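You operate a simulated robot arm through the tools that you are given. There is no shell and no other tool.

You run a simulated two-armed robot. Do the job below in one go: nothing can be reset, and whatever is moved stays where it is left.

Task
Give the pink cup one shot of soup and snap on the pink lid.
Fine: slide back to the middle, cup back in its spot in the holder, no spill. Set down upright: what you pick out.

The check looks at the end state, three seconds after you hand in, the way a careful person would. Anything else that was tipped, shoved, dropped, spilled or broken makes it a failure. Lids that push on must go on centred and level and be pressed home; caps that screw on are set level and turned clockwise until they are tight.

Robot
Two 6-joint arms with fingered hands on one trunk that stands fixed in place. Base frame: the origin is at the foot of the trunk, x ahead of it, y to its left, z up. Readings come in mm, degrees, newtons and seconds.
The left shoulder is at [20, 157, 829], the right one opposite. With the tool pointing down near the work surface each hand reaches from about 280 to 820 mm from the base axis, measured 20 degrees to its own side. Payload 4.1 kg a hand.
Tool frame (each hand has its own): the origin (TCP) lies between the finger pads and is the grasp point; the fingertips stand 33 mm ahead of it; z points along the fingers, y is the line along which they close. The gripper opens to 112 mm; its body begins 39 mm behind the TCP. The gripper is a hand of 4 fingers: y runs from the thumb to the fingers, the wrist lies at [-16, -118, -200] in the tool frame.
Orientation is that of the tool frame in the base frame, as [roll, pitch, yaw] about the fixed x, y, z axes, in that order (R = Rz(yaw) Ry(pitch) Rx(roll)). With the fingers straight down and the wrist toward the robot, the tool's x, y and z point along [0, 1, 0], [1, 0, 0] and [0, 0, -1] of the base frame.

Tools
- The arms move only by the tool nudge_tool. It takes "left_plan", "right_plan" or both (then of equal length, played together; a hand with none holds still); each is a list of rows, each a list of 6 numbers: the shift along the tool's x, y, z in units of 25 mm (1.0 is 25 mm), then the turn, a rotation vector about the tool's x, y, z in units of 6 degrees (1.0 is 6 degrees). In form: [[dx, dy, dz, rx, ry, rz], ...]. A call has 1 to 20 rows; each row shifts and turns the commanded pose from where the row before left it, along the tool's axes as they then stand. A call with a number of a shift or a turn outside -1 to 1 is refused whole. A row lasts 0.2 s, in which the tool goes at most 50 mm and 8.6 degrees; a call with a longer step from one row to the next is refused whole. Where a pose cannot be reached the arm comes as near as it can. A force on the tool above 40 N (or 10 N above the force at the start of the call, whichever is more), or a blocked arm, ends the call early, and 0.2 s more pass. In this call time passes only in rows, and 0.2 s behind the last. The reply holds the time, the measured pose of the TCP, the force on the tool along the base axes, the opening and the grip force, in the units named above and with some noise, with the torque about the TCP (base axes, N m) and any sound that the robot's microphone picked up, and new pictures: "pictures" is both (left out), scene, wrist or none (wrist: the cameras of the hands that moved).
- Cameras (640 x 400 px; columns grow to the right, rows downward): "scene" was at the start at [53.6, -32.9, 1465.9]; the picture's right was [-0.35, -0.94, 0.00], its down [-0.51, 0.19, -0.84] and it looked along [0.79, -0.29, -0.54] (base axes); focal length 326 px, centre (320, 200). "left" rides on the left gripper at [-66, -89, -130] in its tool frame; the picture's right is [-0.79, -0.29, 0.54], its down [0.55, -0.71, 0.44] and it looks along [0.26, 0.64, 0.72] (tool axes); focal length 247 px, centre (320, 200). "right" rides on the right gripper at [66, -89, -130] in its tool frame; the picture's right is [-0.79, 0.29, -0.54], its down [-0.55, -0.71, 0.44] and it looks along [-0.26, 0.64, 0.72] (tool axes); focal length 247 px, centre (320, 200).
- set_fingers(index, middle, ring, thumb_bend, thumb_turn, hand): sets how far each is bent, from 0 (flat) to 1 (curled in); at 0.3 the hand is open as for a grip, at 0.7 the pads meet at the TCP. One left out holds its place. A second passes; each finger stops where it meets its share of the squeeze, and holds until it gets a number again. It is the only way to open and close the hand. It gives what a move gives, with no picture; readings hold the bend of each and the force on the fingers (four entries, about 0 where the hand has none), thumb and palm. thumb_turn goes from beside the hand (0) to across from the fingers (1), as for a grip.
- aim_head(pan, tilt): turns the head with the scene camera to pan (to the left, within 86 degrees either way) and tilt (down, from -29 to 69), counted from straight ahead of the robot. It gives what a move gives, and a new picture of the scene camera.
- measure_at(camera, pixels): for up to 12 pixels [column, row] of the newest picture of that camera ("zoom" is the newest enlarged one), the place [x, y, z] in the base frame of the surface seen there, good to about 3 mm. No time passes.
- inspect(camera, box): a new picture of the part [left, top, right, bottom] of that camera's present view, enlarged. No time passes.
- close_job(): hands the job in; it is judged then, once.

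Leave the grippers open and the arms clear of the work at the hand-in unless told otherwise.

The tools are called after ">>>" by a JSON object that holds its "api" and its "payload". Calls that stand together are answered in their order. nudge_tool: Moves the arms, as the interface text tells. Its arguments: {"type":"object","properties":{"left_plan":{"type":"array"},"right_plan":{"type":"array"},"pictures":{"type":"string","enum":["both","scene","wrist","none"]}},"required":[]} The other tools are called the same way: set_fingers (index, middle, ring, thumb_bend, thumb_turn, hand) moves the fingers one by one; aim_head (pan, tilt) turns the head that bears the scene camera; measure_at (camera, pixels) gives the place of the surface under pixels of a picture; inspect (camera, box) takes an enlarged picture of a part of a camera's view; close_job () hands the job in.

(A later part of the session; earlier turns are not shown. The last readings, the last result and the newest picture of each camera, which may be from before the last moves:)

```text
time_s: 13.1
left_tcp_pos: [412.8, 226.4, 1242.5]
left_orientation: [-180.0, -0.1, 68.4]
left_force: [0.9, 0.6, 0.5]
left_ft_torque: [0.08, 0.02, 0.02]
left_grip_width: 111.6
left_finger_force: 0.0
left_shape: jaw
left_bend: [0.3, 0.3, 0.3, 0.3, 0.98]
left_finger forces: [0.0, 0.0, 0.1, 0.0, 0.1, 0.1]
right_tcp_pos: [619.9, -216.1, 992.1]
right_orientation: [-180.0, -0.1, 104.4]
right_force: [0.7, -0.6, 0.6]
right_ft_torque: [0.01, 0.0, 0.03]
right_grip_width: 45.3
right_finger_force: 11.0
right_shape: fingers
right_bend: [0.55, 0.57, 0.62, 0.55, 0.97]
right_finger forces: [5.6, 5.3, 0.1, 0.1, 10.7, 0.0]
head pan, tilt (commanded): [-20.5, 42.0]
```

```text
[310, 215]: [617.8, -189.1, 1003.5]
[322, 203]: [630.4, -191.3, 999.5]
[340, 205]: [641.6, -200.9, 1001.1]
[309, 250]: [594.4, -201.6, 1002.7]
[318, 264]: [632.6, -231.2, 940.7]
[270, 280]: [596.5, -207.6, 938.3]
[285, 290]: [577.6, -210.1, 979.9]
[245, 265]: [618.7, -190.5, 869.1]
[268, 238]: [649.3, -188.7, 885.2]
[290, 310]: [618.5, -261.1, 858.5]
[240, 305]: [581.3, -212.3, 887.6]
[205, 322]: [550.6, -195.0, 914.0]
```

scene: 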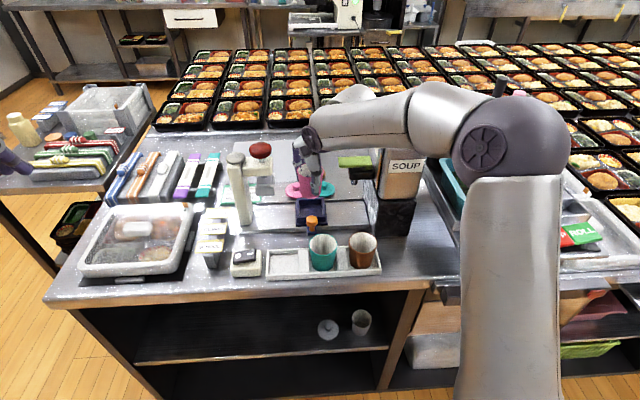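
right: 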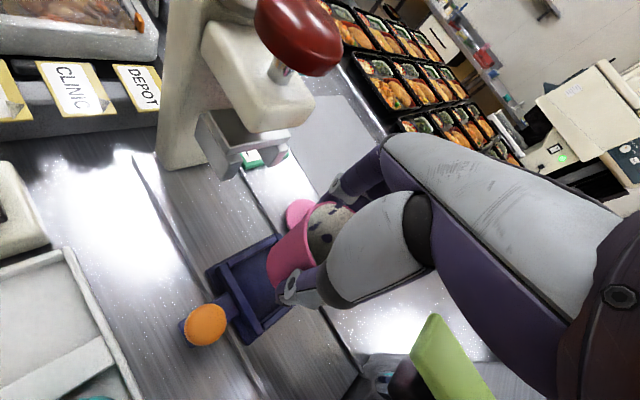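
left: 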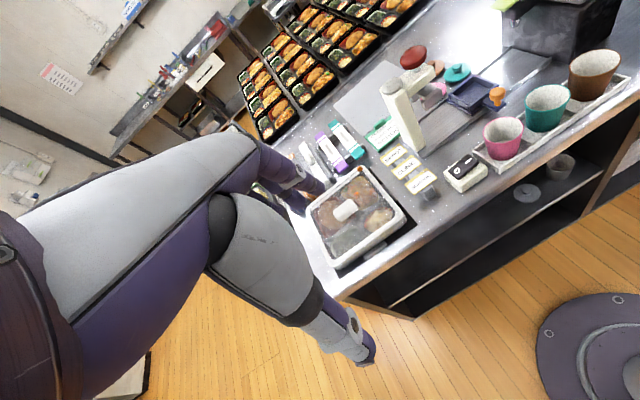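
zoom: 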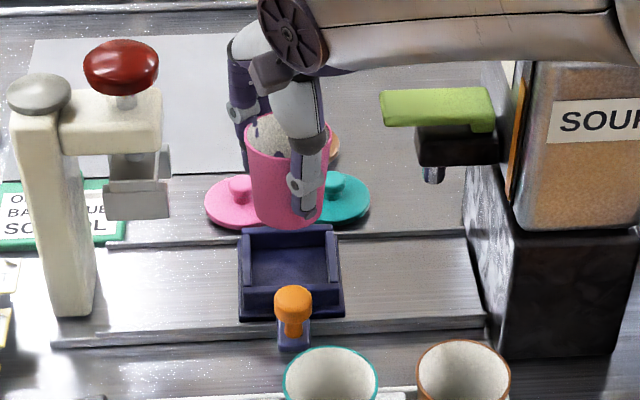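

The cup centre is at t≈655 and the pocket centre is at about t≈651.5, s≈47.5. I'll shift 3–4 mm toward me and lower to just above the floor.

>>> {"api": "nudge_tool", "payload": {"right_plan": [[0.07, -0.12, 0.5, 0, 0, 0], [0, 0, 0.7, 0, 0, 0], [0, 0, 0.6, 0, 0, 0], [0, 0, 0.4, 0, 0, 0], [0, 0, 0.2, 0, 0, 0]], "pictures": "both"}}

>>> {"api": "inspect", "payload": {"camera": "right", "box": [200, 100, 480, 400]}}

>>> {"api": "inspect", "payload": {"camera": "scene", "box": [250, 150, 370, 250]}}

```text
time_s: 14.3
left_tcp_pos: [413.2, 225.6, 1243.1]
left_orientation: [-180.0, 0.0, 68.3]
left_force: [-0.6, 0.1, -0.7]
left_ft_torque: [0.0, -0.01, -0.02]
left_grip_width: 111.5
left_finger_force: 0.0
left_shape: jaw
left_bend: [0.3, 0.3, 0.3, 0.3, 0.98]
left_finger forces: [0.0, 0.0, 0.0, 0.1, 0.1, 0.1]
right_tcp_pos: [616.5, -214.7, 931.5]
right_orientation: [179.9, 0.0, 104.4]
right_force: [5.5, -1.8, 2.6]
right_ft_torque: [-0.03, -0.2, 0.02]
right_grip_width: 44.6
right_finger_force: 10.4
right_shape: fingers
right_bend: [0.56, 0.57, 0.62, 0.56, 0.97]
right_finger forces: [6.1, 6.8, 0.1, 0.1, 7.9, 0.0]
head pan, tilt (commanded): [-20.5, 42.0]
```

scene: 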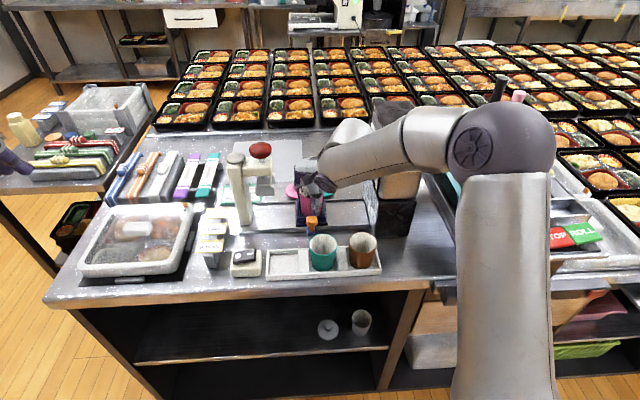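
right: 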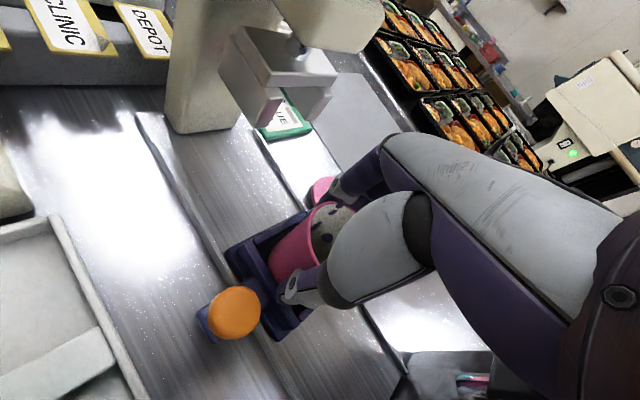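

```text
1.33 times, centred on (340, 250) of right
```

zoom: 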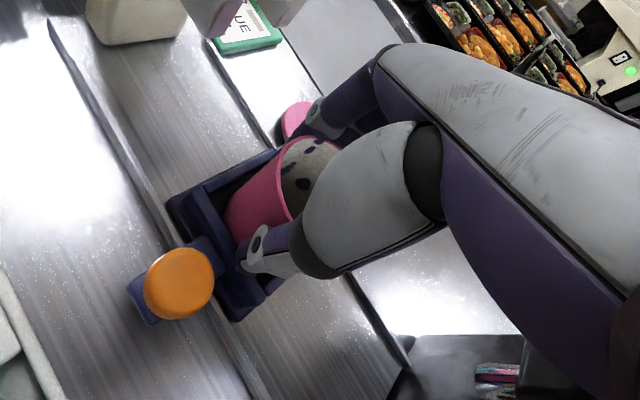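

```text
4.00 times, centred on (310, 200) of scene
```

zoom: 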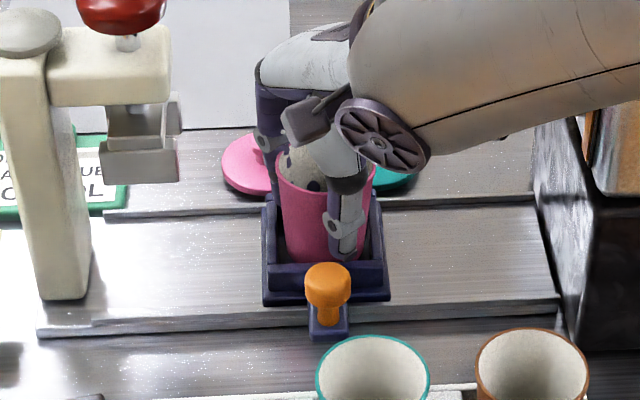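

A 5.8 N push along +f says the cup base is leaning on the tray's front wall, so my first centre estimate (t≈655) was better. I'll move 3 mm forward again and read the force.

>>> {"api": "nudge_tool", "payload": {"right_plan": [[-0.06, 0.11, 0, 0, 0, 0], [0, 0, 0, 0, 0, 0]], "pictures": "none"}}

```text
time_s: 14.9
left_tcp_pos: [411.5, 226.0, 1242.6]
left_orientation: [180.0, 0.0, 68.3]
left_force: [0.8, -0.2, 0.1]
left_ft_torque: [0.0, 0.03, -0.04]
left_grip_width: 111.5
left_finger_force: 0.1
left_shape: jaw
left_bend: [0.3, 0.3, 0.3, 0.3, 0.98]
left_finger forces: [0.1, 0.0, 0.1, 0.0, 0.1, 0.0]
right_tcp_pos: [618.7, -215.1, 930.6]
right_orientation: [-179.9, 0.0, 104.3]
right_force: [0.7, 0.4, -0.4]
right_ft_torque: [0.01, -0.01, 0.04]
right_grip_width: 44.5
right_finger_force: 10.0
right_shape: fingers
right_bend: [0.56, 0.58, 0.62, 0.56, 0.97]
right_finger forces: [5.3, 5.2, 0.0, 0.0, 10.2, 0.0]
head pan, tilt (commanded): [-20.5, 42.0]
```

The force is gone. I'll lower slowly until the cup touches the floor.

>>> {"api": "nudge_tool", "payload": {"right_plan": [[0, 0, 0.08, 0, 0, 0], [0, 0, 0.06, 0, 0, 0], [0, 0, 0.06, 0, 0, 0]], "pictures": "both"}}

>>> {"api": "inspect", "payload": {"camera": "scene", "box": [250, 150, 370, 250]}}

>>> {"api": "inspect", "payload": {"camera": "right", "box": [200, 150, 400, 350]}}

```text
time_s: 15.7
left_tcp_pos: [412.9, 226.8, 1242.2]
left_orientation: [-180.0, 0.1, 68.4]
left_force: [0.0, -0.3, 0.5]
left_ft_torque: [0.0, -0.01, -0.02]
left_grip_width: 111.6
left_finger_force: 0.0
left_shape: jaw
left_bend: [0.3, 0.3, 0.3, 0.3, 0.98]
left_finger forces: [0.0, 0.1, 0.0, 0.0, 0.0, 0.0]
right_tcp_pos: [619.3, -216.9, 927.8]
right_orientation: [179.9, -0.1, 104.4]
right_force: [-0.6, 1.6, 4.7]
right_ft_torque: [-0.04, 0.02, 0.01]
right_grip_width: 44.7
right_finger_force: 10.9
right_shape: fingers
right_bend: [0.56, 0.58, 0.62, 0.56, 0.96]
right_finger forces: [5.4, 4.9, 0.0, 0.1, 11.2, 0.0]
head pan, tilt (commanded): [-20.5, 42.0]
```

scene: 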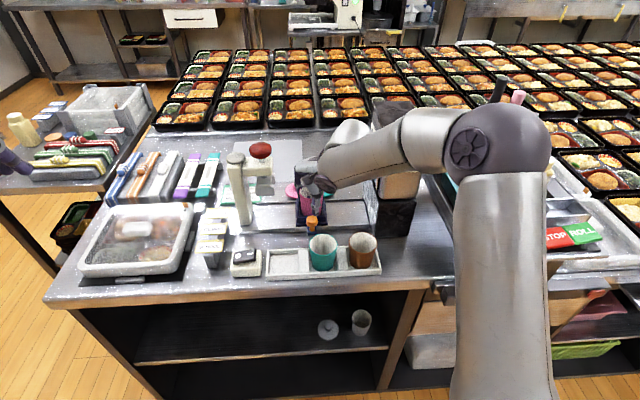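
right: 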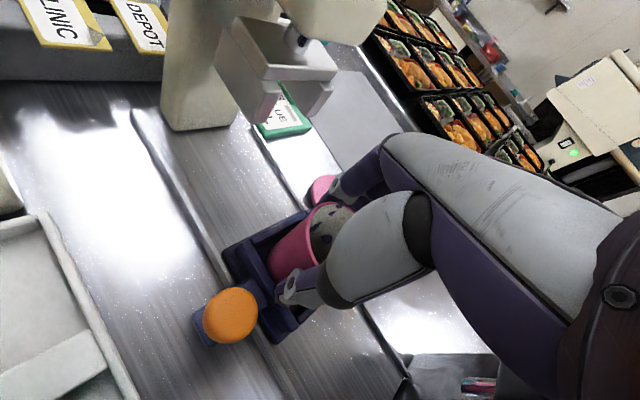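

```text
4.00 times, centred on (310, 200) of scene
```

zoom: 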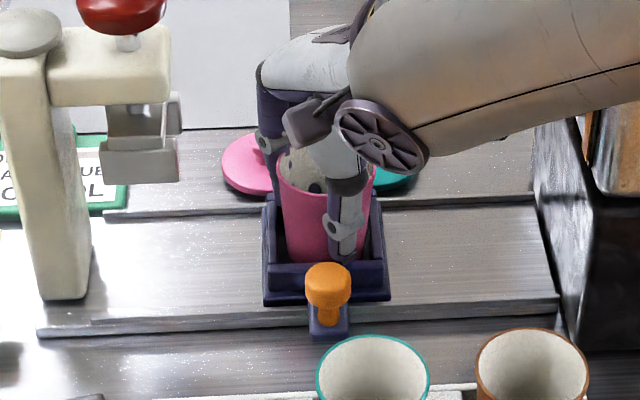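

```text
2.00 times, centred on (300, 250) of right
```

zoom: 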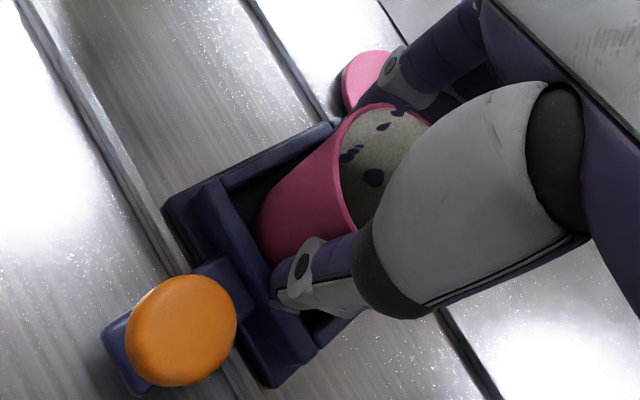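

I read about 5 N upward at z 927.8. I'll check the rim height and level to tell whether the cup is seated.

>>> {"api": "measure_at", "payload": {"camera": "zoom", "pixels": [[325, 140], [335, 175], [345, 210], [358, 110], [390, 103], [265, 205], [262, 225], [250, 220], [300, 150], [230, 200], [420, 118], [352, 225]]}}

>>> {"api": "measure_at", "payload": {"camera": "scene", "pixels": [[320, 193], [343, 195], [344, 199], [321, 198], [325, 210], [330, 214], [322, 207], [316, 190]]}}

```text
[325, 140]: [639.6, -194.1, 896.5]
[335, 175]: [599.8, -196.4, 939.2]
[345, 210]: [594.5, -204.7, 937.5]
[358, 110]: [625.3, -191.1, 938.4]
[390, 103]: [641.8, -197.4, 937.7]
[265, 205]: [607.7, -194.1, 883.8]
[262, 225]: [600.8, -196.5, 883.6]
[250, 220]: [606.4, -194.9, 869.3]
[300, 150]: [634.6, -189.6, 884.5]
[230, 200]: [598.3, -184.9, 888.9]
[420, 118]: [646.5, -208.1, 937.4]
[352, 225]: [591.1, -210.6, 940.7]
```

```text
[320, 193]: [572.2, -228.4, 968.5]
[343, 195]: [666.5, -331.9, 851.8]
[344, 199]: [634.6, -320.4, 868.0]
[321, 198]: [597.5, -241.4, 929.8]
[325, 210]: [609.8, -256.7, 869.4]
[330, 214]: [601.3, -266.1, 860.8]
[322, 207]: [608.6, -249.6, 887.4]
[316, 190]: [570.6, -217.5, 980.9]
```

The rim is level at z≈938. I'll press down 3 mm more to be sure it's on the floor.

>>> {"api": "nudge_tool", "payload": {"right_plan": [[0, 0, 0.06, 0, 0, 0], [0, 0, 0.06, 0, 0, 0]], "pictures": "wrist"}}

>>> {"api": "inspect", "payload": {"camera": "right", "box": [200, 150, 400, 350]}}

>>> {"api": "measure_at", "payload": {"camera": "zoom", "pixels": [[335, 175], [345, 210], [358, 110], [390, 103], [265, 205], [262, 225], [420, 118]]}}

```text
time_s: 16.3
left_tcp_pos: [412.5, 225.5, 1242.1]
left_orientation: [-180.0, 0.0, 68.2]
left_force: [0.1, -0.1, 0.0]
left_ft_torque: [-0.04, 0.05, 0.0]
left_grip_width: 111.7
left_finger_force: 0.0
left_shape: jaw
left_bend: [0.3, 0.3, 0.3, 0.3, 0.98]
left_finger forces: [0.0, 0.1, 0.0, 0.0, 0.0, 0.0]
right_tcp_pos: [618.3, -215.2, 925.1]
right_orientation: [179.9, -0.1, 104.3]
right_force: [-3.0, 2.6, 15.7]
right_ft_torque: [-0.09, -0.13, -0.05]
right_grip_width: 44.4
right_finger_force: 12.8
right_shape: fingers
right_bend: [0.57, 0.58, 0.62, 0.56, 0.96]
right_finger forces: [5.3, 7.1, 0.0, 0.0, 13.0, 0.2]
head pan, tilt (commanded): [-20.5, 42.0]
```

right: 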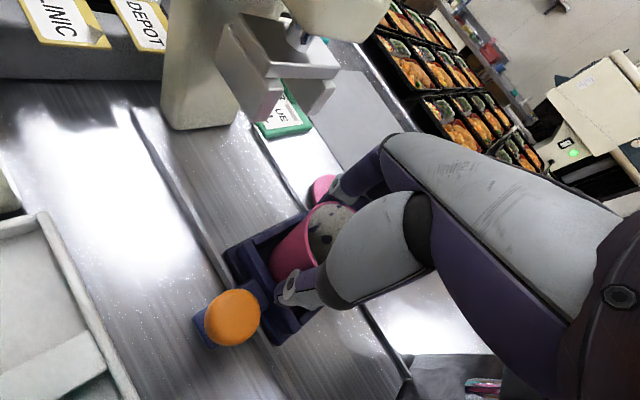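

```text
2.00 times, centred on (300, 250) of right
```

zoom: 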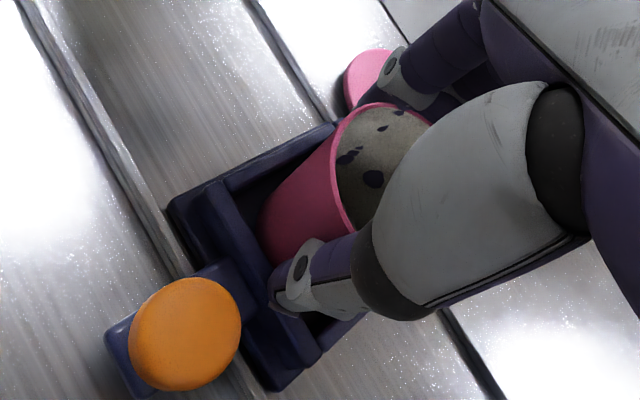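

```text
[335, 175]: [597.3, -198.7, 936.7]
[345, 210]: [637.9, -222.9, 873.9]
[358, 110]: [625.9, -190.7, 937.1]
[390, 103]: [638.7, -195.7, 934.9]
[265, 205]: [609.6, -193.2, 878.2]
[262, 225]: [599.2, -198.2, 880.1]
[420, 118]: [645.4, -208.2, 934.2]
```

The force is 15.7 N upward, so the cup is on the tray floor with its rim at about 936 and level. I'll ease up 1.5 mm and open the fingers moderately.

>>> {"api": "nudge_tool", "payload": {"right_plan": [[0, 0, -0.06, 0, 0, 0]], "pictures": "none"}}

>>> {"api": "set_fingers", "payload": {"hand": "right", "index": 0.4, "middle": 0.4, "ring": 0.4, "thumb_bend": 0.4}}

>>> {"api": "inspect", "payload": {"camera": "right", "box": [200, 150, 400, 350]}}

```text
time_s: 16.7
left_tcp_pos: [412.3, 226.3, 1241.1]
left_orientation: [-180.0, -0.1, 68.3]
left_force: [0.5, -0.2, -0.6]
left_ft_torque: [-0.01, 0.02, -0.02]
left_grip_width: 111.6
left_finger_force: 0.1
left_shape: jaw
left_bend: [0.3, 0.3, 0.3, 0.3, 0.98]
left_finger forces: [0.0, 0.0, 0.0, 0.0, 0.1, 0.0]
right_tcp_pos: [618.2, -214.9, 925.8]
right_orientation: [179.9, 0.1, 104.3]
right_force: [0.0, 0.9, 11.3]
right_ft_torque: [-0.04, -0.24, -0.02]
right_grip_width: 44.8
right_finger_force: 12.3
right_shape: fingers
right_bend: [0.57, 0.58, 0.62, 0.56, 0.96]
right_finger forces: [5.9, 7.3, 0.1, 0.0, 11.5, 0.1]
head pan, tilt (commanded): [-20.5, 42.0]
```

```text
time_s: 17.7
left_tcp_pos: [412.5, 226.0, 1243.3]
left_orientation: [-180.0, 0.0, 68.3]
left_force: [-0.2, -0.4, 0.0]
left_ft_torque: [-0.02, 0.03, 0.01]
left_grip_width: 111.4
left_finger_force: 0.0
left_shape: jaw
left_bend: [0.3, 0.3, 0.3, 0.3, 0.98]
left_finger forces: [0.1, 0.1, 0.1, 0.1, 0.1, 0.1]
right_tcp_pos: [617.6, -216.0, 923.1]
right_orientation: [-180.0, 0.0, 104.3]
right_force: [-0.2, 0.2, -0.2]
right_ft_torque: [-0.03, -0.01, -0.03]
right_grip_width: 85.2
right_finger_force: 0.2
right_shape: fingers
right_bend: [0.4, 0.4, 0.4, 0.4, 0.97]
right_finger forces: [0.0, 0.0, 0.0, 0.1, 0.1, 0.3]
head pan, tilt (commanded): [-20.5, 42.0]
```

```text
2.00 times, centred on (300, 250) of right
```

zoom: 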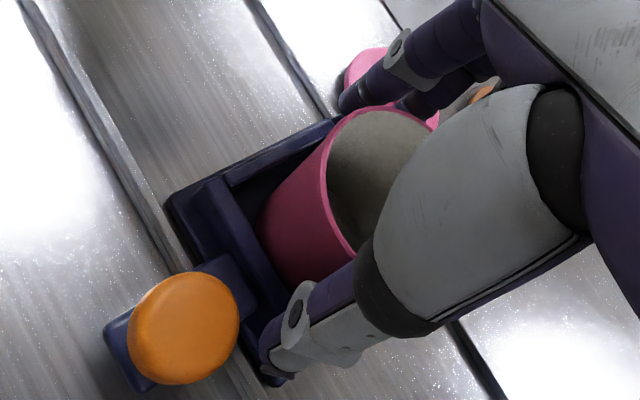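

It's released with no forces. I'll raise straight up 100 mm and look.

>>> {"api": "nudge_tool", "payload": {"right_plan": [[0, 0, -0.5, 0, 0, 0], [0, 0, -0.9, 0, 0, 0], [0, 0, -0.9, 0, 0, 0], [0, 0, -0.9, 0, 0, 0], [0, 0, -0.9, 0, 0, 0]], "pictures": "both"}}

>>> {"api": "inspect", "payload": {"camera": "right", "box": [100, 100, 400, 400]}}

>>> {"api": "inspect", "payload": {"camera": "scene", "box": [250, 150, 370, 250]}}

```text
time_s: 18.9
left_tcp_pos: [412.5, 225.7, 1242.6]
left_orientation: [-180.0, 0.0, 68.3]
left_force: [1.1, 0.0, -0.6]
left_ft_torque: [0.02, 0.0, 0.0]
left_grip_width: 111.7
left_finger_force: 0.0
left_shape: jaw
left_bend: [0.3, 0.3, 0.3, 0.3, 0.98]
left_finger forces: [0.0, 0.1, 0.0, 0.0, 0.0, 0.1]
right_tcp_pos: [619.6, -214.5, 1025.3]
right_orientation: [-180.0, 0.0, 104.4]
right_force: [0.7, -0.2, 0.4]
right_ft_torque: [0.01, 0.05, 0.0]
right_grip_width: 85.2
right_finger_force: 0.0
right_shape: fingers
right_bend: [0.4, 0.4, 0.4, 0.4, 0.97]
right_finger forces: [0.0, 0.1, 0.0, 0.1, 0.0, 0.0]
head pan, tilt (commanded): [-20.5, 42.0]
```

scene: 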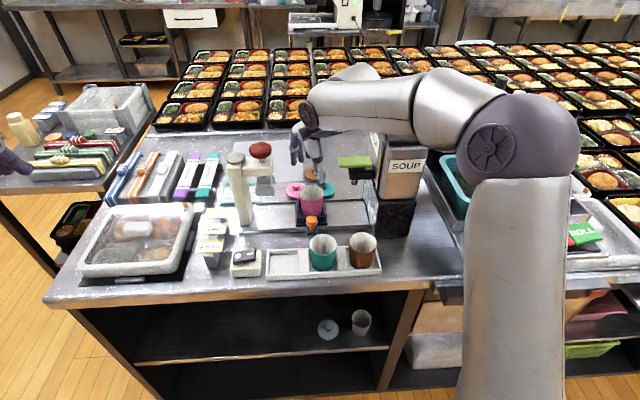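
right: 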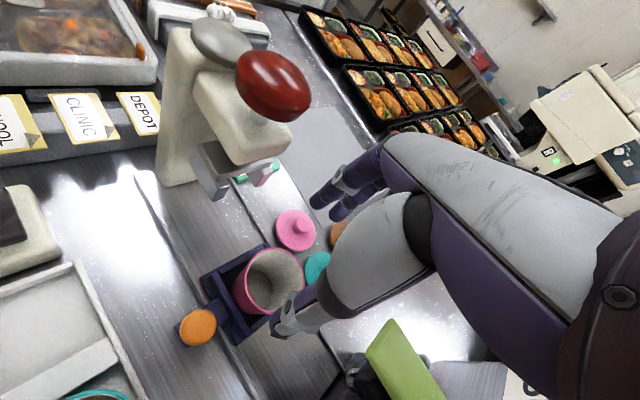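

```text
1.33 times, centred on (250, 250) of right
```

zoom: 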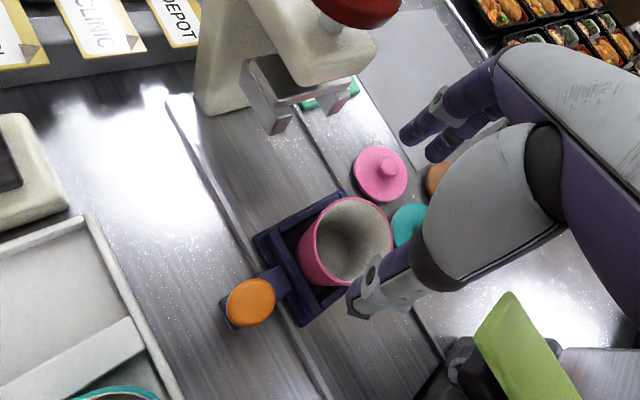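

```text
4.00 times, centred on (310, 200) of scene
```

zoom: 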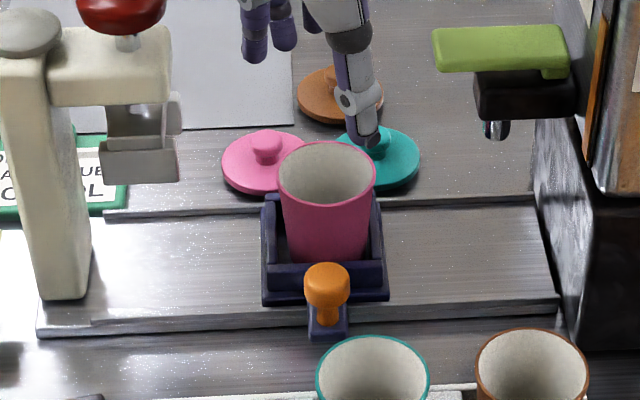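

The cup stands upright in the tray. Next I'll close the fist to use as a pusher for the orange knob, and watch the finger shape.

>>> {"api": "set_fingers", "payload": {"hand": "right", "index": 0.7, "middle": 0.7, "ring": 0.7, "thumb_bend": 0.7}}

>>> {"api": "inspect", "payload": {"camera": "right", "box": [150, 100, 450, 400]}}

>>> {"api": "inspect", "payload": {"camera": "scene", "box": [260, 100, 360, 200]}}

```text
time_s: 19.9
left_tcp_pos: [412.2, 226.0, 1240.9]
left_orientation: [-180.0, 0.0, 68.3]
left_force: [0.6, 0.6, 0.3]
left_ft_torque: [0.0, -0.02, 0.01]
left_grip_width: 111.5
left_finger_force: 0.0
left_shape: jaw
left_bend: [0.3, 0.3, 0.3, 0.3, 0.98]
left_finger forces: [0.1, 0.1, 0.0, 0.0, 0.1, 0.0]
right_tcp_pos: [619.2, -215.6, 1027.8]
right_orientation: [179.9, 0.1, 104.3]
right_force: [-0.3, -0.2, 0.7]
right_ft_torque: [0.02, 0.01, -0.01]
right_grip_width: 3.1
right_finger_force: 0.0
right_shape: fingers
right_bend: [0.7, 0.7, 0.7, 0.7, 0.97]
right_finger forces: [0.1, 0.1, 0.1, 0.1, 0.1, 0.0]
head pan, tilt (commanded): [-20.5, 42.0]
```

```text
1.33 times, centred on (300, 250) of right
```

zoom: 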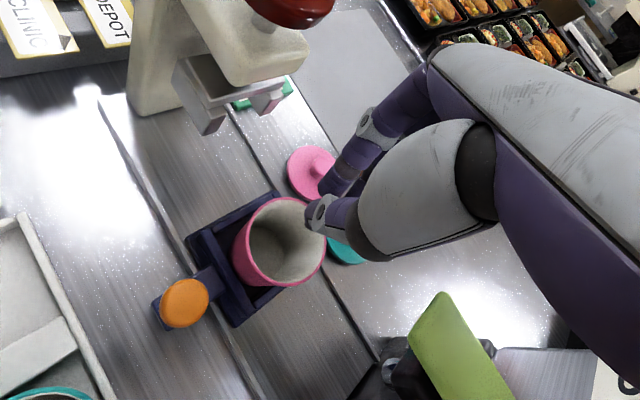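

```text
4.00 times, centred on (310, 150) of scene
```

zoom: 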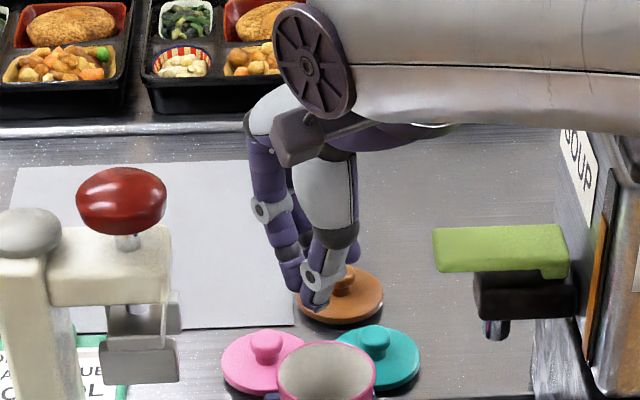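

I'll measure where the closed fingertips sit relative to the TCP (619, -215, 1027).

>>> {"api": "measure_at", "payload": {"camera": "zoom", "pixels": [[316, 306], [288, 285], [300, 290], [332, 298], [262, 210], [310, 275], [350, 190], [280, 150], [280, 270], [305, 240]]}}

>>> {"api": "measure_at", "payload": {"camera": "right", "pixels": [[385, 250], [395, 260], [398, 240], [392, 272], [430, 190], [410, 230], [425, 220], [380, 262]]}}

```text
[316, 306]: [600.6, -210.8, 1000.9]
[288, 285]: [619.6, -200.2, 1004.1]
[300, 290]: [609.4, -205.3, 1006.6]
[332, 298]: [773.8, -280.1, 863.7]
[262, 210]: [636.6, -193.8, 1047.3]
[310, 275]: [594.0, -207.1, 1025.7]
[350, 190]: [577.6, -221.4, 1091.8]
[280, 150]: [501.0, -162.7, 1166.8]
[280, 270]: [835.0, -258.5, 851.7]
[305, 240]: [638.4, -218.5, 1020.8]
```

```text
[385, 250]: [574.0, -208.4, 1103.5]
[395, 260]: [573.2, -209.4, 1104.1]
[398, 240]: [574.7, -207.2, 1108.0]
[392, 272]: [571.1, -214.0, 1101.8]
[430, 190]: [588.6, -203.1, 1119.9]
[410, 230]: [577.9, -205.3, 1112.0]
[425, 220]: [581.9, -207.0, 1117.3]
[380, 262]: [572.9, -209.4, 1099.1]
```

The closed tips are about 28 mm below the TCP. I'll back off toward me over the knob, turn to yaw ≈74.5° to square up with the slide, and shift left of the knob while still high.

>>> {"api": "nudge_tool", "payload": {"right_plan": [[0.495, -0.933, 0, 0, 0, 0], [0.495, -0.933, 0, 0, 0, 0], [0.495, -0.933, 0, 0, 0, 0], [0, 0, 0, 0, 0, 1], [0, 0, 0, 0, 0, 1], [0, 0, 0, 0, 0, 1], [0, 0, 0, 0, 0, 1], [0, 0, 0, 0, 0, 1], [0.7, 0, 0, 0, 0, 0], [0.7, 0, 0, 0, 0, 0], [0.7, 0, 0, 0, 0, 0]], "pictures": "both"}}

>>> {"api": "inspect", "payload": {"camera": "scene", "box": [240, 130, 360, 250]}}

```text
time_s: 22.3
left_tcp_pos: [414.1, 225.7, 1242.7]
left_orientation: [-180.0, 0.0, 68.3]
left_force: [0.6, -0.6, 0.1]
left_ft_torque: [0.0, 0.0, 0.01]
left_grip_width: 111.5
left_finger_force: 0.0
left_shape: jaw
left_bend: [0.3, 0.3, 0.3, 0.3, 0.98]
left_finger forces: [0.0, 0.1, 0.1, 0.0, 0.1, 0.0]
right_tcp_pos: [554.6, -146.1, 1027.5]
right_orientation: [-179.9, 0.0, 74.3]
right_force: [-0.7, -0.1, -0.5]
right_ft_torque: [0.02, 0.03, 0.02]
right_grip_width: 2.8
right_finger_force: 0.1
right_shape: fingers
right_bend: [0.7, 0.7, 0.7, 0.7, 0.97]
right_finger forces: [0.1, 0.0, 0.0, 0.0, 0.0, 0.0]
head pan, tilt (commanded): [-20.5, 42.0]
```

scene: 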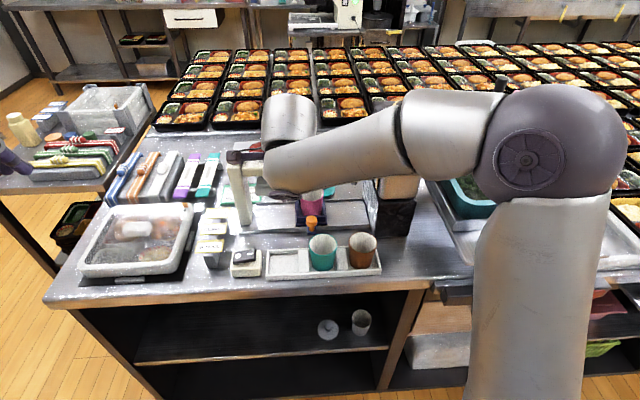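
right: 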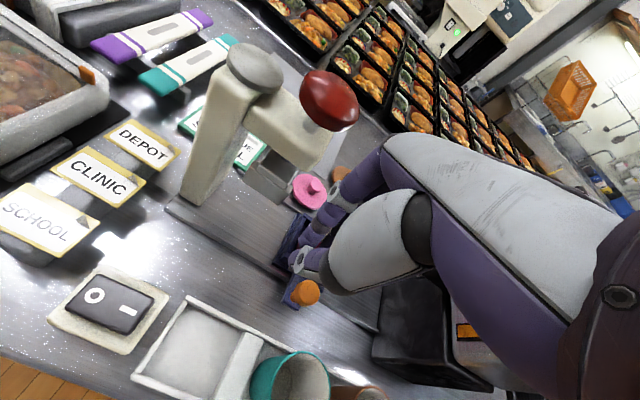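

```text
3.33 times, centred on (300, 190) of scene
```

zoom: 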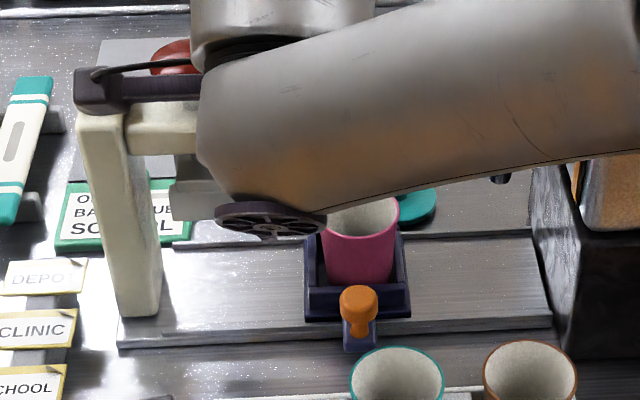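

The scene camera is blocked by my wrist, so I'll use the left hand's camera as a side view.

>>> {"api": "inspect", "payload": {"camera": "left", "box": [380, 0, 640, 180]}}

>>> {"api": "inspect", "payload": {"camera": "right", "box": [200, 100, 450, 350]}}

```text
2.22 times, centred on (510, 90) of left
```

zoom: 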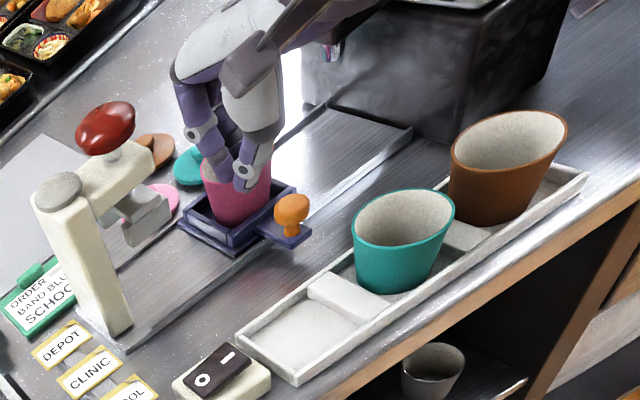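

```text
1.60 times, centred on (325, 225) of right
```

zoom: 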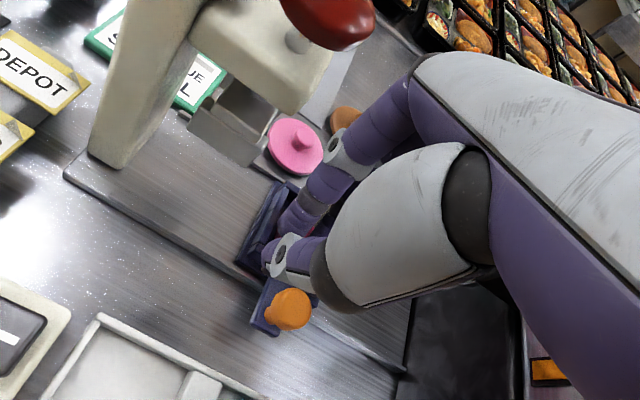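

The left camera view is useful. I'll measure the fist's edges with it.

>>> {"api": "inspect", "payload": {"camera": "left", "box": [420, 0, 560, 110]}}

>>> {"api": "measure_at", "payload": {"camera": "zoom", "pixels": [[260, 365], [285, 372], [310, 345], [215, 270], [200, 190], [180, 120], [250, 330], [350, 250], [300, 260], [370, 130], [235, 300], [320, 380]]}}

```text
3.64 times, centred on (490, 55) of left
```

zoom: 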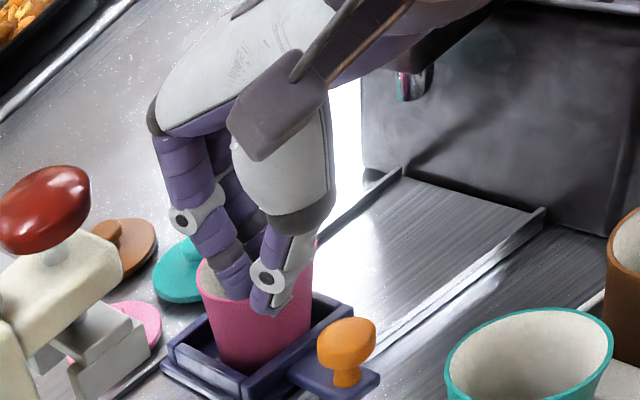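

```text
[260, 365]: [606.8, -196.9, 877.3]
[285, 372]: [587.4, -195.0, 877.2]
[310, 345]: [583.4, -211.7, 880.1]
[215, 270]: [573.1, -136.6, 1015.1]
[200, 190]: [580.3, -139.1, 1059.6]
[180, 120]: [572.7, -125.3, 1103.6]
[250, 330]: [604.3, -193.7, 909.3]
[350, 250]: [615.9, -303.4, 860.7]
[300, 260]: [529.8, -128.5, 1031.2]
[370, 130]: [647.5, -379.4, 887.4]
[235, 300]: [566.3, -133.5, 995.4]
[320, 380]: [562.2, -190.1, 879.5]
```

The fist spans from about 22 mm left to 38 mm right of the TCP. I'll shift 12 mm more to the left so it clears the knob's left edge (s≈31), then lower to z≈916.

>>> {"api": "nudge_tool", "payload": {"right_plan": [[0.5, 0, 0, 0, 0, 0], [0, 0, 0.9, 0, 0, 0], [0, 0, 0.9, 0, 0, 0], [0, 0, 0.9, 0, 0, 0], [0, 0, 0.9, 0, 0, 0], [0, 0, 0.8, 0, 0, 0]], "pictures": "both"}}

>>> {"api": "inspect", "payload": {"camera": "left", "box": [420, 0, 600, 140]}}

>>> {"api": "inspect", "payload": {"camera": "right", "box": [200, 100, 450, 350]}}

```text
time_s: 23.7
left_tcp_pos: [413.5, 227.1, 1242.0]
left_orientation: [-180.0, 0.1, 68.3]
left_force: [0.1, -0.8, 0.7]
left_ft_torque: [0.01, -0.03, -0.02]
left_grip_width: 111.5
left_finger_force: 0.0
left_shape: jaw
left_bend: [0.3, 0.3, 0.3, 0.3, 0.98]
left_finger forces: [0.0, 0.0, 0.0, 0.0, 0.0, 0.0]
right_tcp_pos: [560.8, -135.7, 917.0]
right_orientation: [-179.9, 0.0, 74.2]
right_force: [-0.8, 0.1, 0.0]
right_ft_torque: [-0.03, -0.02, -0.02]
right_grip_width: 3.1
right_finger_force: 0.2
right_shape: fingers
right_bend: [0.7, 0.7, 0.7, 0.7, 0.97]
right_finger forces: [0.1, 0.0, 0.0, 0.1, 0.0, 0.1]
head pan, tilt (commanded): [-20.5, 42.0]
```

scene: 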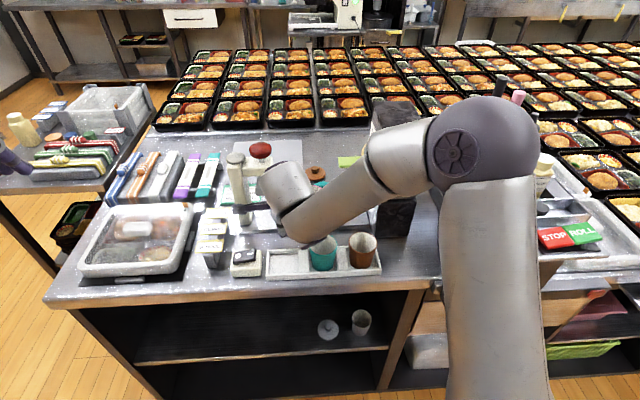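
right: 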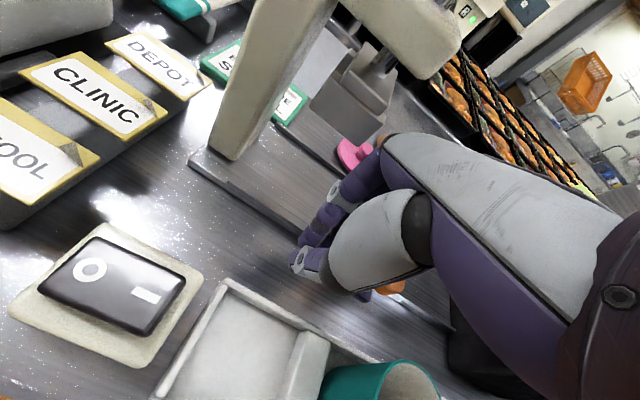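

```text
2.86 times, centred on (510, 70) of left
```

zoom: 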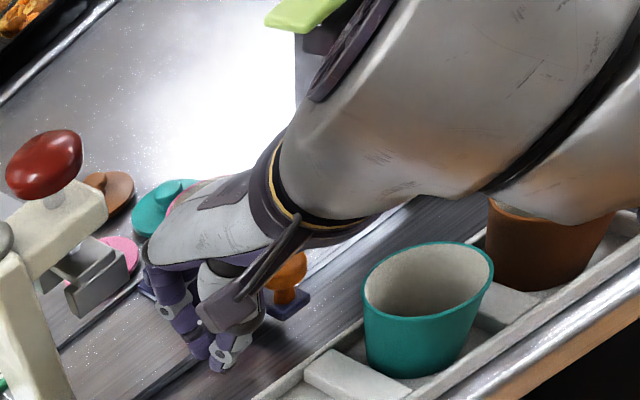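

```text
1.60 times, centred on (325, 225) of right
```

zoom: 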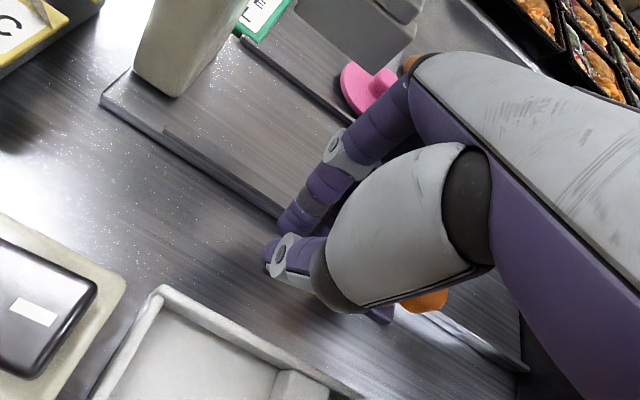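

The fist is just left of the knob with no contact. I'll push slowly to the right, in 5 mm steps, and watch the force.

>>> {"api": "nudge_tool", "payload": {"right_plan": [[-0.2, 0, 0, 0, 0, 0], [-0.2, 0, 0, 0, 0, 0], [-0.2, 0, 0, 0, 0, 0], [-0.2, 0, 0, 0, 0, 0], [-0.2, 0, 0, 0, 0, 0], [-0.2, 0, 0, 0, 0, 0], [-0.2, 0, 0, 0, 0, 0], [-0.2, 0, 0, 0, 0, 0]], "pictures": "both"}}

>>> {"api": "inspect", "payload": {"camera": "left", "box": [420, 0, 600, 140]}}

>>> {"api": "inspect", "payload": {"camera": "right", "box": [200, 100, 450, 350]}}

```text
time_s: 25.5
left_tcp_pos: [412.5, 226.1, 1242.2]
left_orientation: [-180.0, 0.0, 68.4]
left_force: [1.0, -0.4, 0.3]
left_ft_torque: [-0.01, -0.03, 0.01]
left_grip_width: 111.8
left_finger_force: 0.1
left_shape: jaw
left_bend: [0.3, 0.3, 0.3, 0.3, 0.98]
left_finger forces: [0.0, 0.0, 0.0, 0.0, 0.0, 0.0]
right_tcp_pos: [549.5, -173.1, 916.5]
right_orientation: [180.0, 0.0, 74.2]
right_force: [0.3, 0.9, -0.2]
right_ft_torque: [0.03, -0.01, -0.01]
right_grip_width: 2.9
right_finger_force: 0.5
right_shape: fingers
right_bend: [0.7, 0.7, 0.7, 0.7, 0.97]
right_finger forces: [0.0, 0.0, 0.7, 0.1, 0.0, 0.0]
head pan, tilt (commanded): [-20.5, 42.0]
```

scene: 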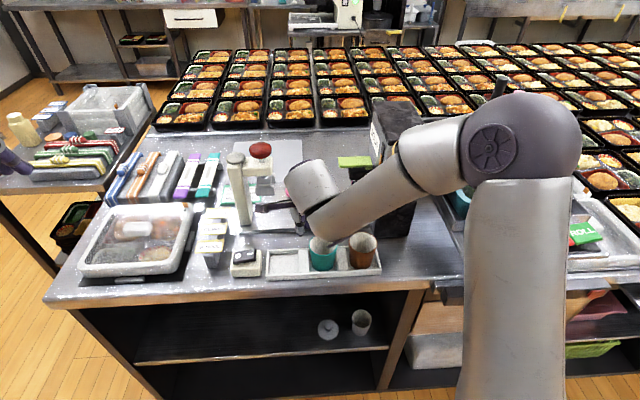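
right: 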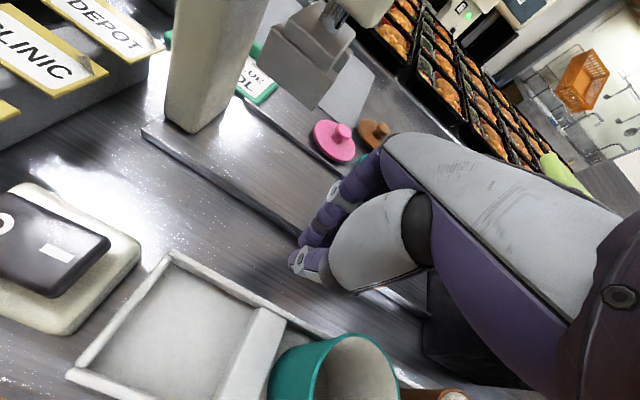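

```text
2.86 times, centred on (510, 70) of left
```

zoom: 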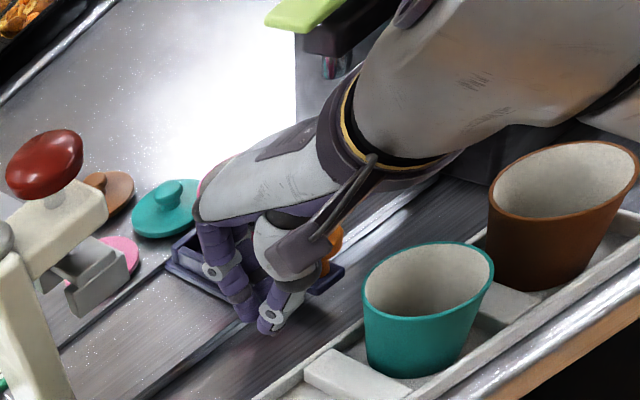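

```text
1.60 times, centred on (325, 225) of right
```

zoom: 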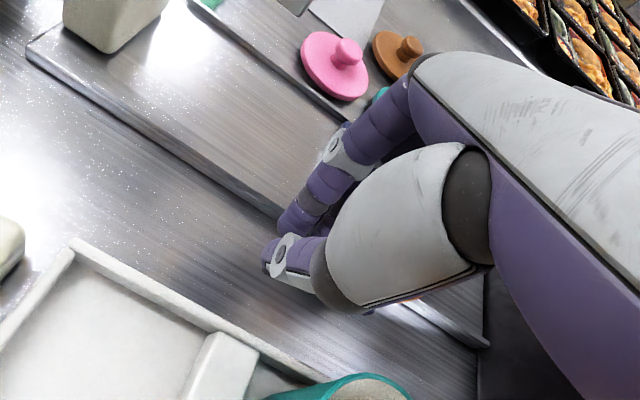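

The ring finger touches the knob and the tray is sliding with almost no resistance. I'll keep pushing.

>>> {"api": "nudge_tool", "payload": {"right_plan": [[-0.2, 0, 0, 0, 0, 0], [-0.2, 0, 0, 0, 0, 0], [-0.2, 0, 0, 0, 0, 0], [-0.2, 0, 0, 0, 0, 0], [-0.2, 0, 0, 0, 0, 0], [-0.2, 0, 0, 0, 0, 0], [-0.2, 0, 0, 0, 0, 0], [-0.2, 0, 0, 0, 0, 0], [-0.2, 0, 0, 0, 0, 0], [-0.2, 0, 0, 0, 0, 0]], "pictures": "both"}}

>>> {"api": "inspect", "payload": {"camera": "left", "box": [420, 0, 600, 140]}}

```text
time_s: 27.7
left_tcp_pos: [411.6, 225.3, 1242.5]
left_orientation: [-180.0, 0.0, 68.3]
left_force: [-0.4, -0.2, 0.7]
left_ft_torque: [-0.04, -0.01, 0.02]
left_grip_width: 111.7
left_finger_force: 0.0
left_shape: jaw
left_bend: [0.3, 0.3, 0.3, 0.3, 0.98]
left_finger forces: [0.0, 0.0, 0.1, 0.1, 0.0, 0.1]
right_tcp_pos: [534.8, -221.9, 916.6]
right_orientation: [180.0, 0.0, 74.3]
right_force: [-0.3, 1.2, -0.8]
right_ft_torque: [0.01, 0.03, 0.01]
right_grip_width: 3.1
right_finger_force: 0.5
right_shape: fingers
right_bend: [0.7, 0.7, 0.7, 0.7, 0.97]
right_finger forces: [0.0, 0.0, 0.7, 0.0, 0.0, 0.0]
head pan, tilt (commanded): [-20.5, 42.0]
```

scene: 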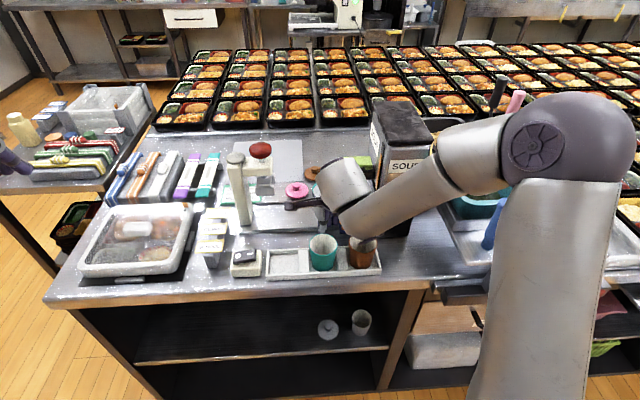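
right: 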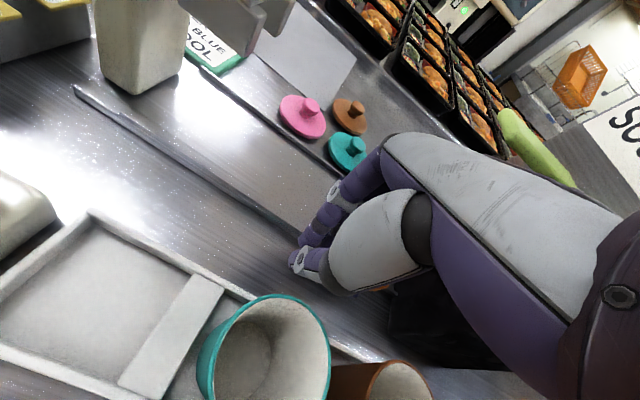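

```text
2.86 times, centred on (510, 70) of left
```

zoom: 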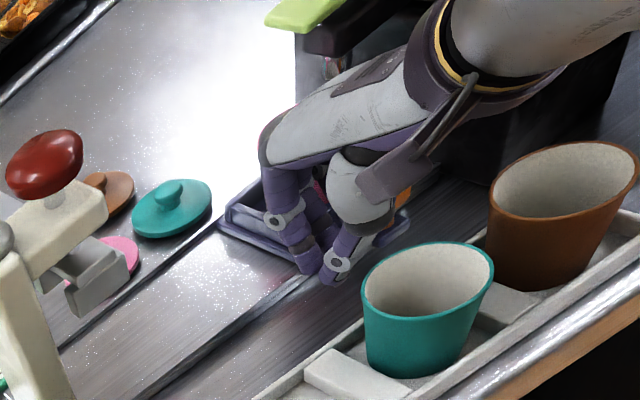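

The tray has moved about 50 mm more. I'll measure its present position.

>>> {"api": "measure_at", "payload": {"camera": "zoom", "pixels": [[228, 208], [258, 184], [240, 200], [232, 222], [260, 240], [280, 252], [245, 212], [402, 200], [405, 215], [320, 180], [405, 190], [222, 225]]}}

```text
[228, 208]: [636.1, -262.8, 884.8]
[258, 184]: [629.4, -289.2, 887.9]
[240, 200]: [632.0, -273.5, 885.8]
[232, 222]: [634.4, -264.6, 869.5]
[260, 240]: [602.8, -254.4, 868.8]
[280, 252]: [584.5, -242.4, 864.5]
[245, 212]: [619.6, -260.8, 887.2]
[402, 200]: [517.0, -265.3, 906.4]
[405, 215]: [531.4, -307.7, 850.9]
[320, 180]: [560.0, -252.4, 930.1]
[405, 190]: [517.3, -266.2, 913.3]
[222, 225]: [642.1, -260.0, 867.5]
```

The tray centre is at s≈118 and the nozzle at s≈150. I'll push about 30 mm more in small steps, watching for a stop.

>>> {"api": "nudge_tool", "payload": {"right_plan": [[-0.2, 0, 0, 0, 0, 0], [-0.2, 0, 0, 0, 0, 0], [-0.2, 0, 0, 0, 0, 0], [-0.2, 0, 0, 0, 0, 0], [-0.16, 0, 0, 0, 0, 0], [-0.12, 0, 0, 0, 0, 0]], "pictures": "both"}}

>>> {"api": "inspect", "payload": {"camera": "left", "box": [420, 0, 600, 140]}}

```text
time_s: 29.1
left_tcp_pos: [412.8, 226.4, 1242.0]
left_orientation: [179.9, 0.0, 68.3]
left_force: [-0.8, 0.1, -0.3]
left_ft_torque: [0.01, 0.01, -0.01]
left_grip_width: 111.5
left_finger_force: 0.1
left_shape: jaw
left_bend: [0.3, 0.3, 0.3, 0.3, 0.98]
left_finger forces: [0.0, 0.0, 0.1, 0.0, 0.0, 0.0]
right_tcp_pos: [527.4, -247.9, 918.8]
right_orientation: [-180.0, 0.0, 74.3]
right_force: [0.4, -1.0, -0.2]
right_ft_torque: [0.01, 0.03, -0.01]
right_grip_width: 3.1
right_finger_force: 0.1
right_shape: fingers
right_bend: [0.7, 0.7, 0.7, 0.7, 0.97]
right_finger forces: [0.0, 0.0, 0.0, 0.0, 0.0, 0.0]
head pan, tilt (commanded): [-20.5, 42.0]
```

scene: 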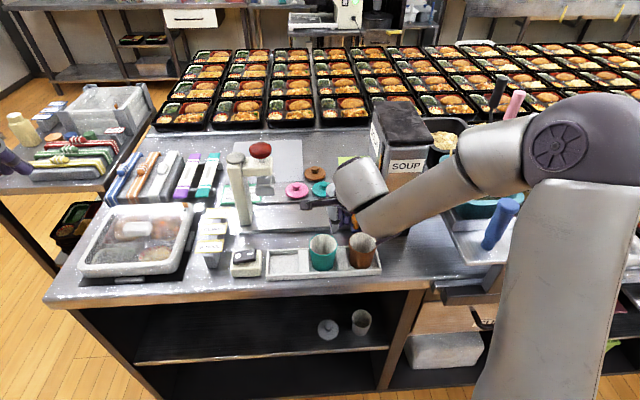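
right: 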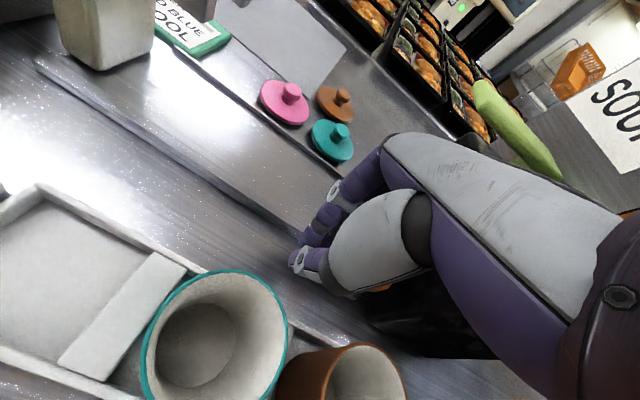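

```text
2.86 times, centred on (510, 70) of left
```

zoom: 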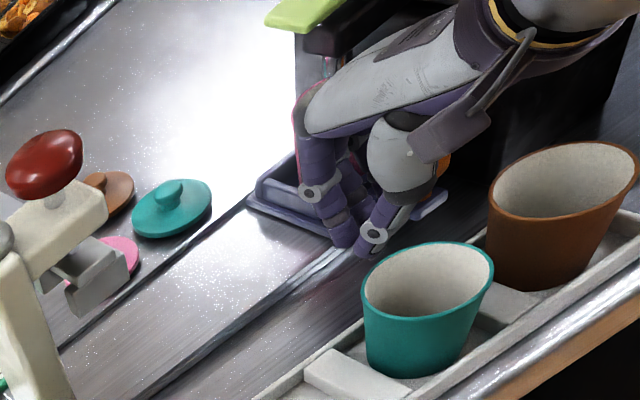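

The knob is no longer in contact, so the carriage has run ahead, perhaps into a stop or a detent. I'll measure it.

>>> {"api": "measure_at", "payload": {"camera": "zoom", "pixels": [[258, 185], [285, 162], [262, 195], [275, 188], [290, 200], [440, 165], [443, 175], [330, 65], [328, 75], [300, 110], [430, 200], [250, 200]]}}

>>> {"api": "inspect", "payload": {"camera": "scene", "box": [300, 150, 400, 250]}}

```text
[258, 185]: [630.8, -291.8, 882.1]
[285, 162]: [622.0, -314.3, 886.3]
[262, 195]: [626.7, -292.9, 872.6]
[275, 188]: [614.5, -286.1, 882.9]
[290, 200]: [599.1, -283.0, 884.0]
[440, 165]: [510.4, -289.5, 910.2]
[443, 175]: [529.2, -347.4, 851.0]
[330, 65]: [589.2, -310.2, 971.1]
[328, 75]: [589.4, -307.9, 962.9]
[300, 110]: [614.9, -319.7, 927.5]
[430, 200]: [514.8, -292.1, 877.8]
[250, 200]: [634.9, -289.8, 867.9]
```

```text
4.00 times, centred on (350, 200) of scene
```

zoom: 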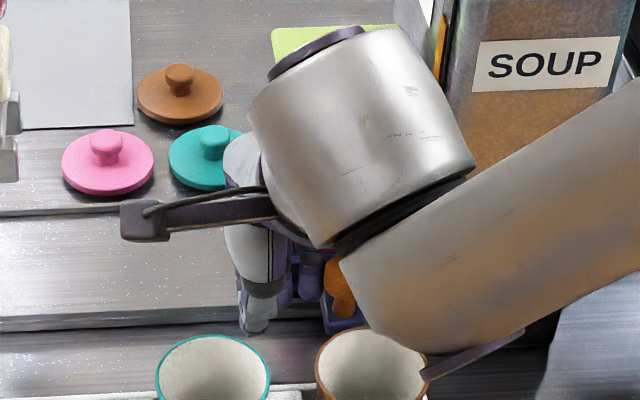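

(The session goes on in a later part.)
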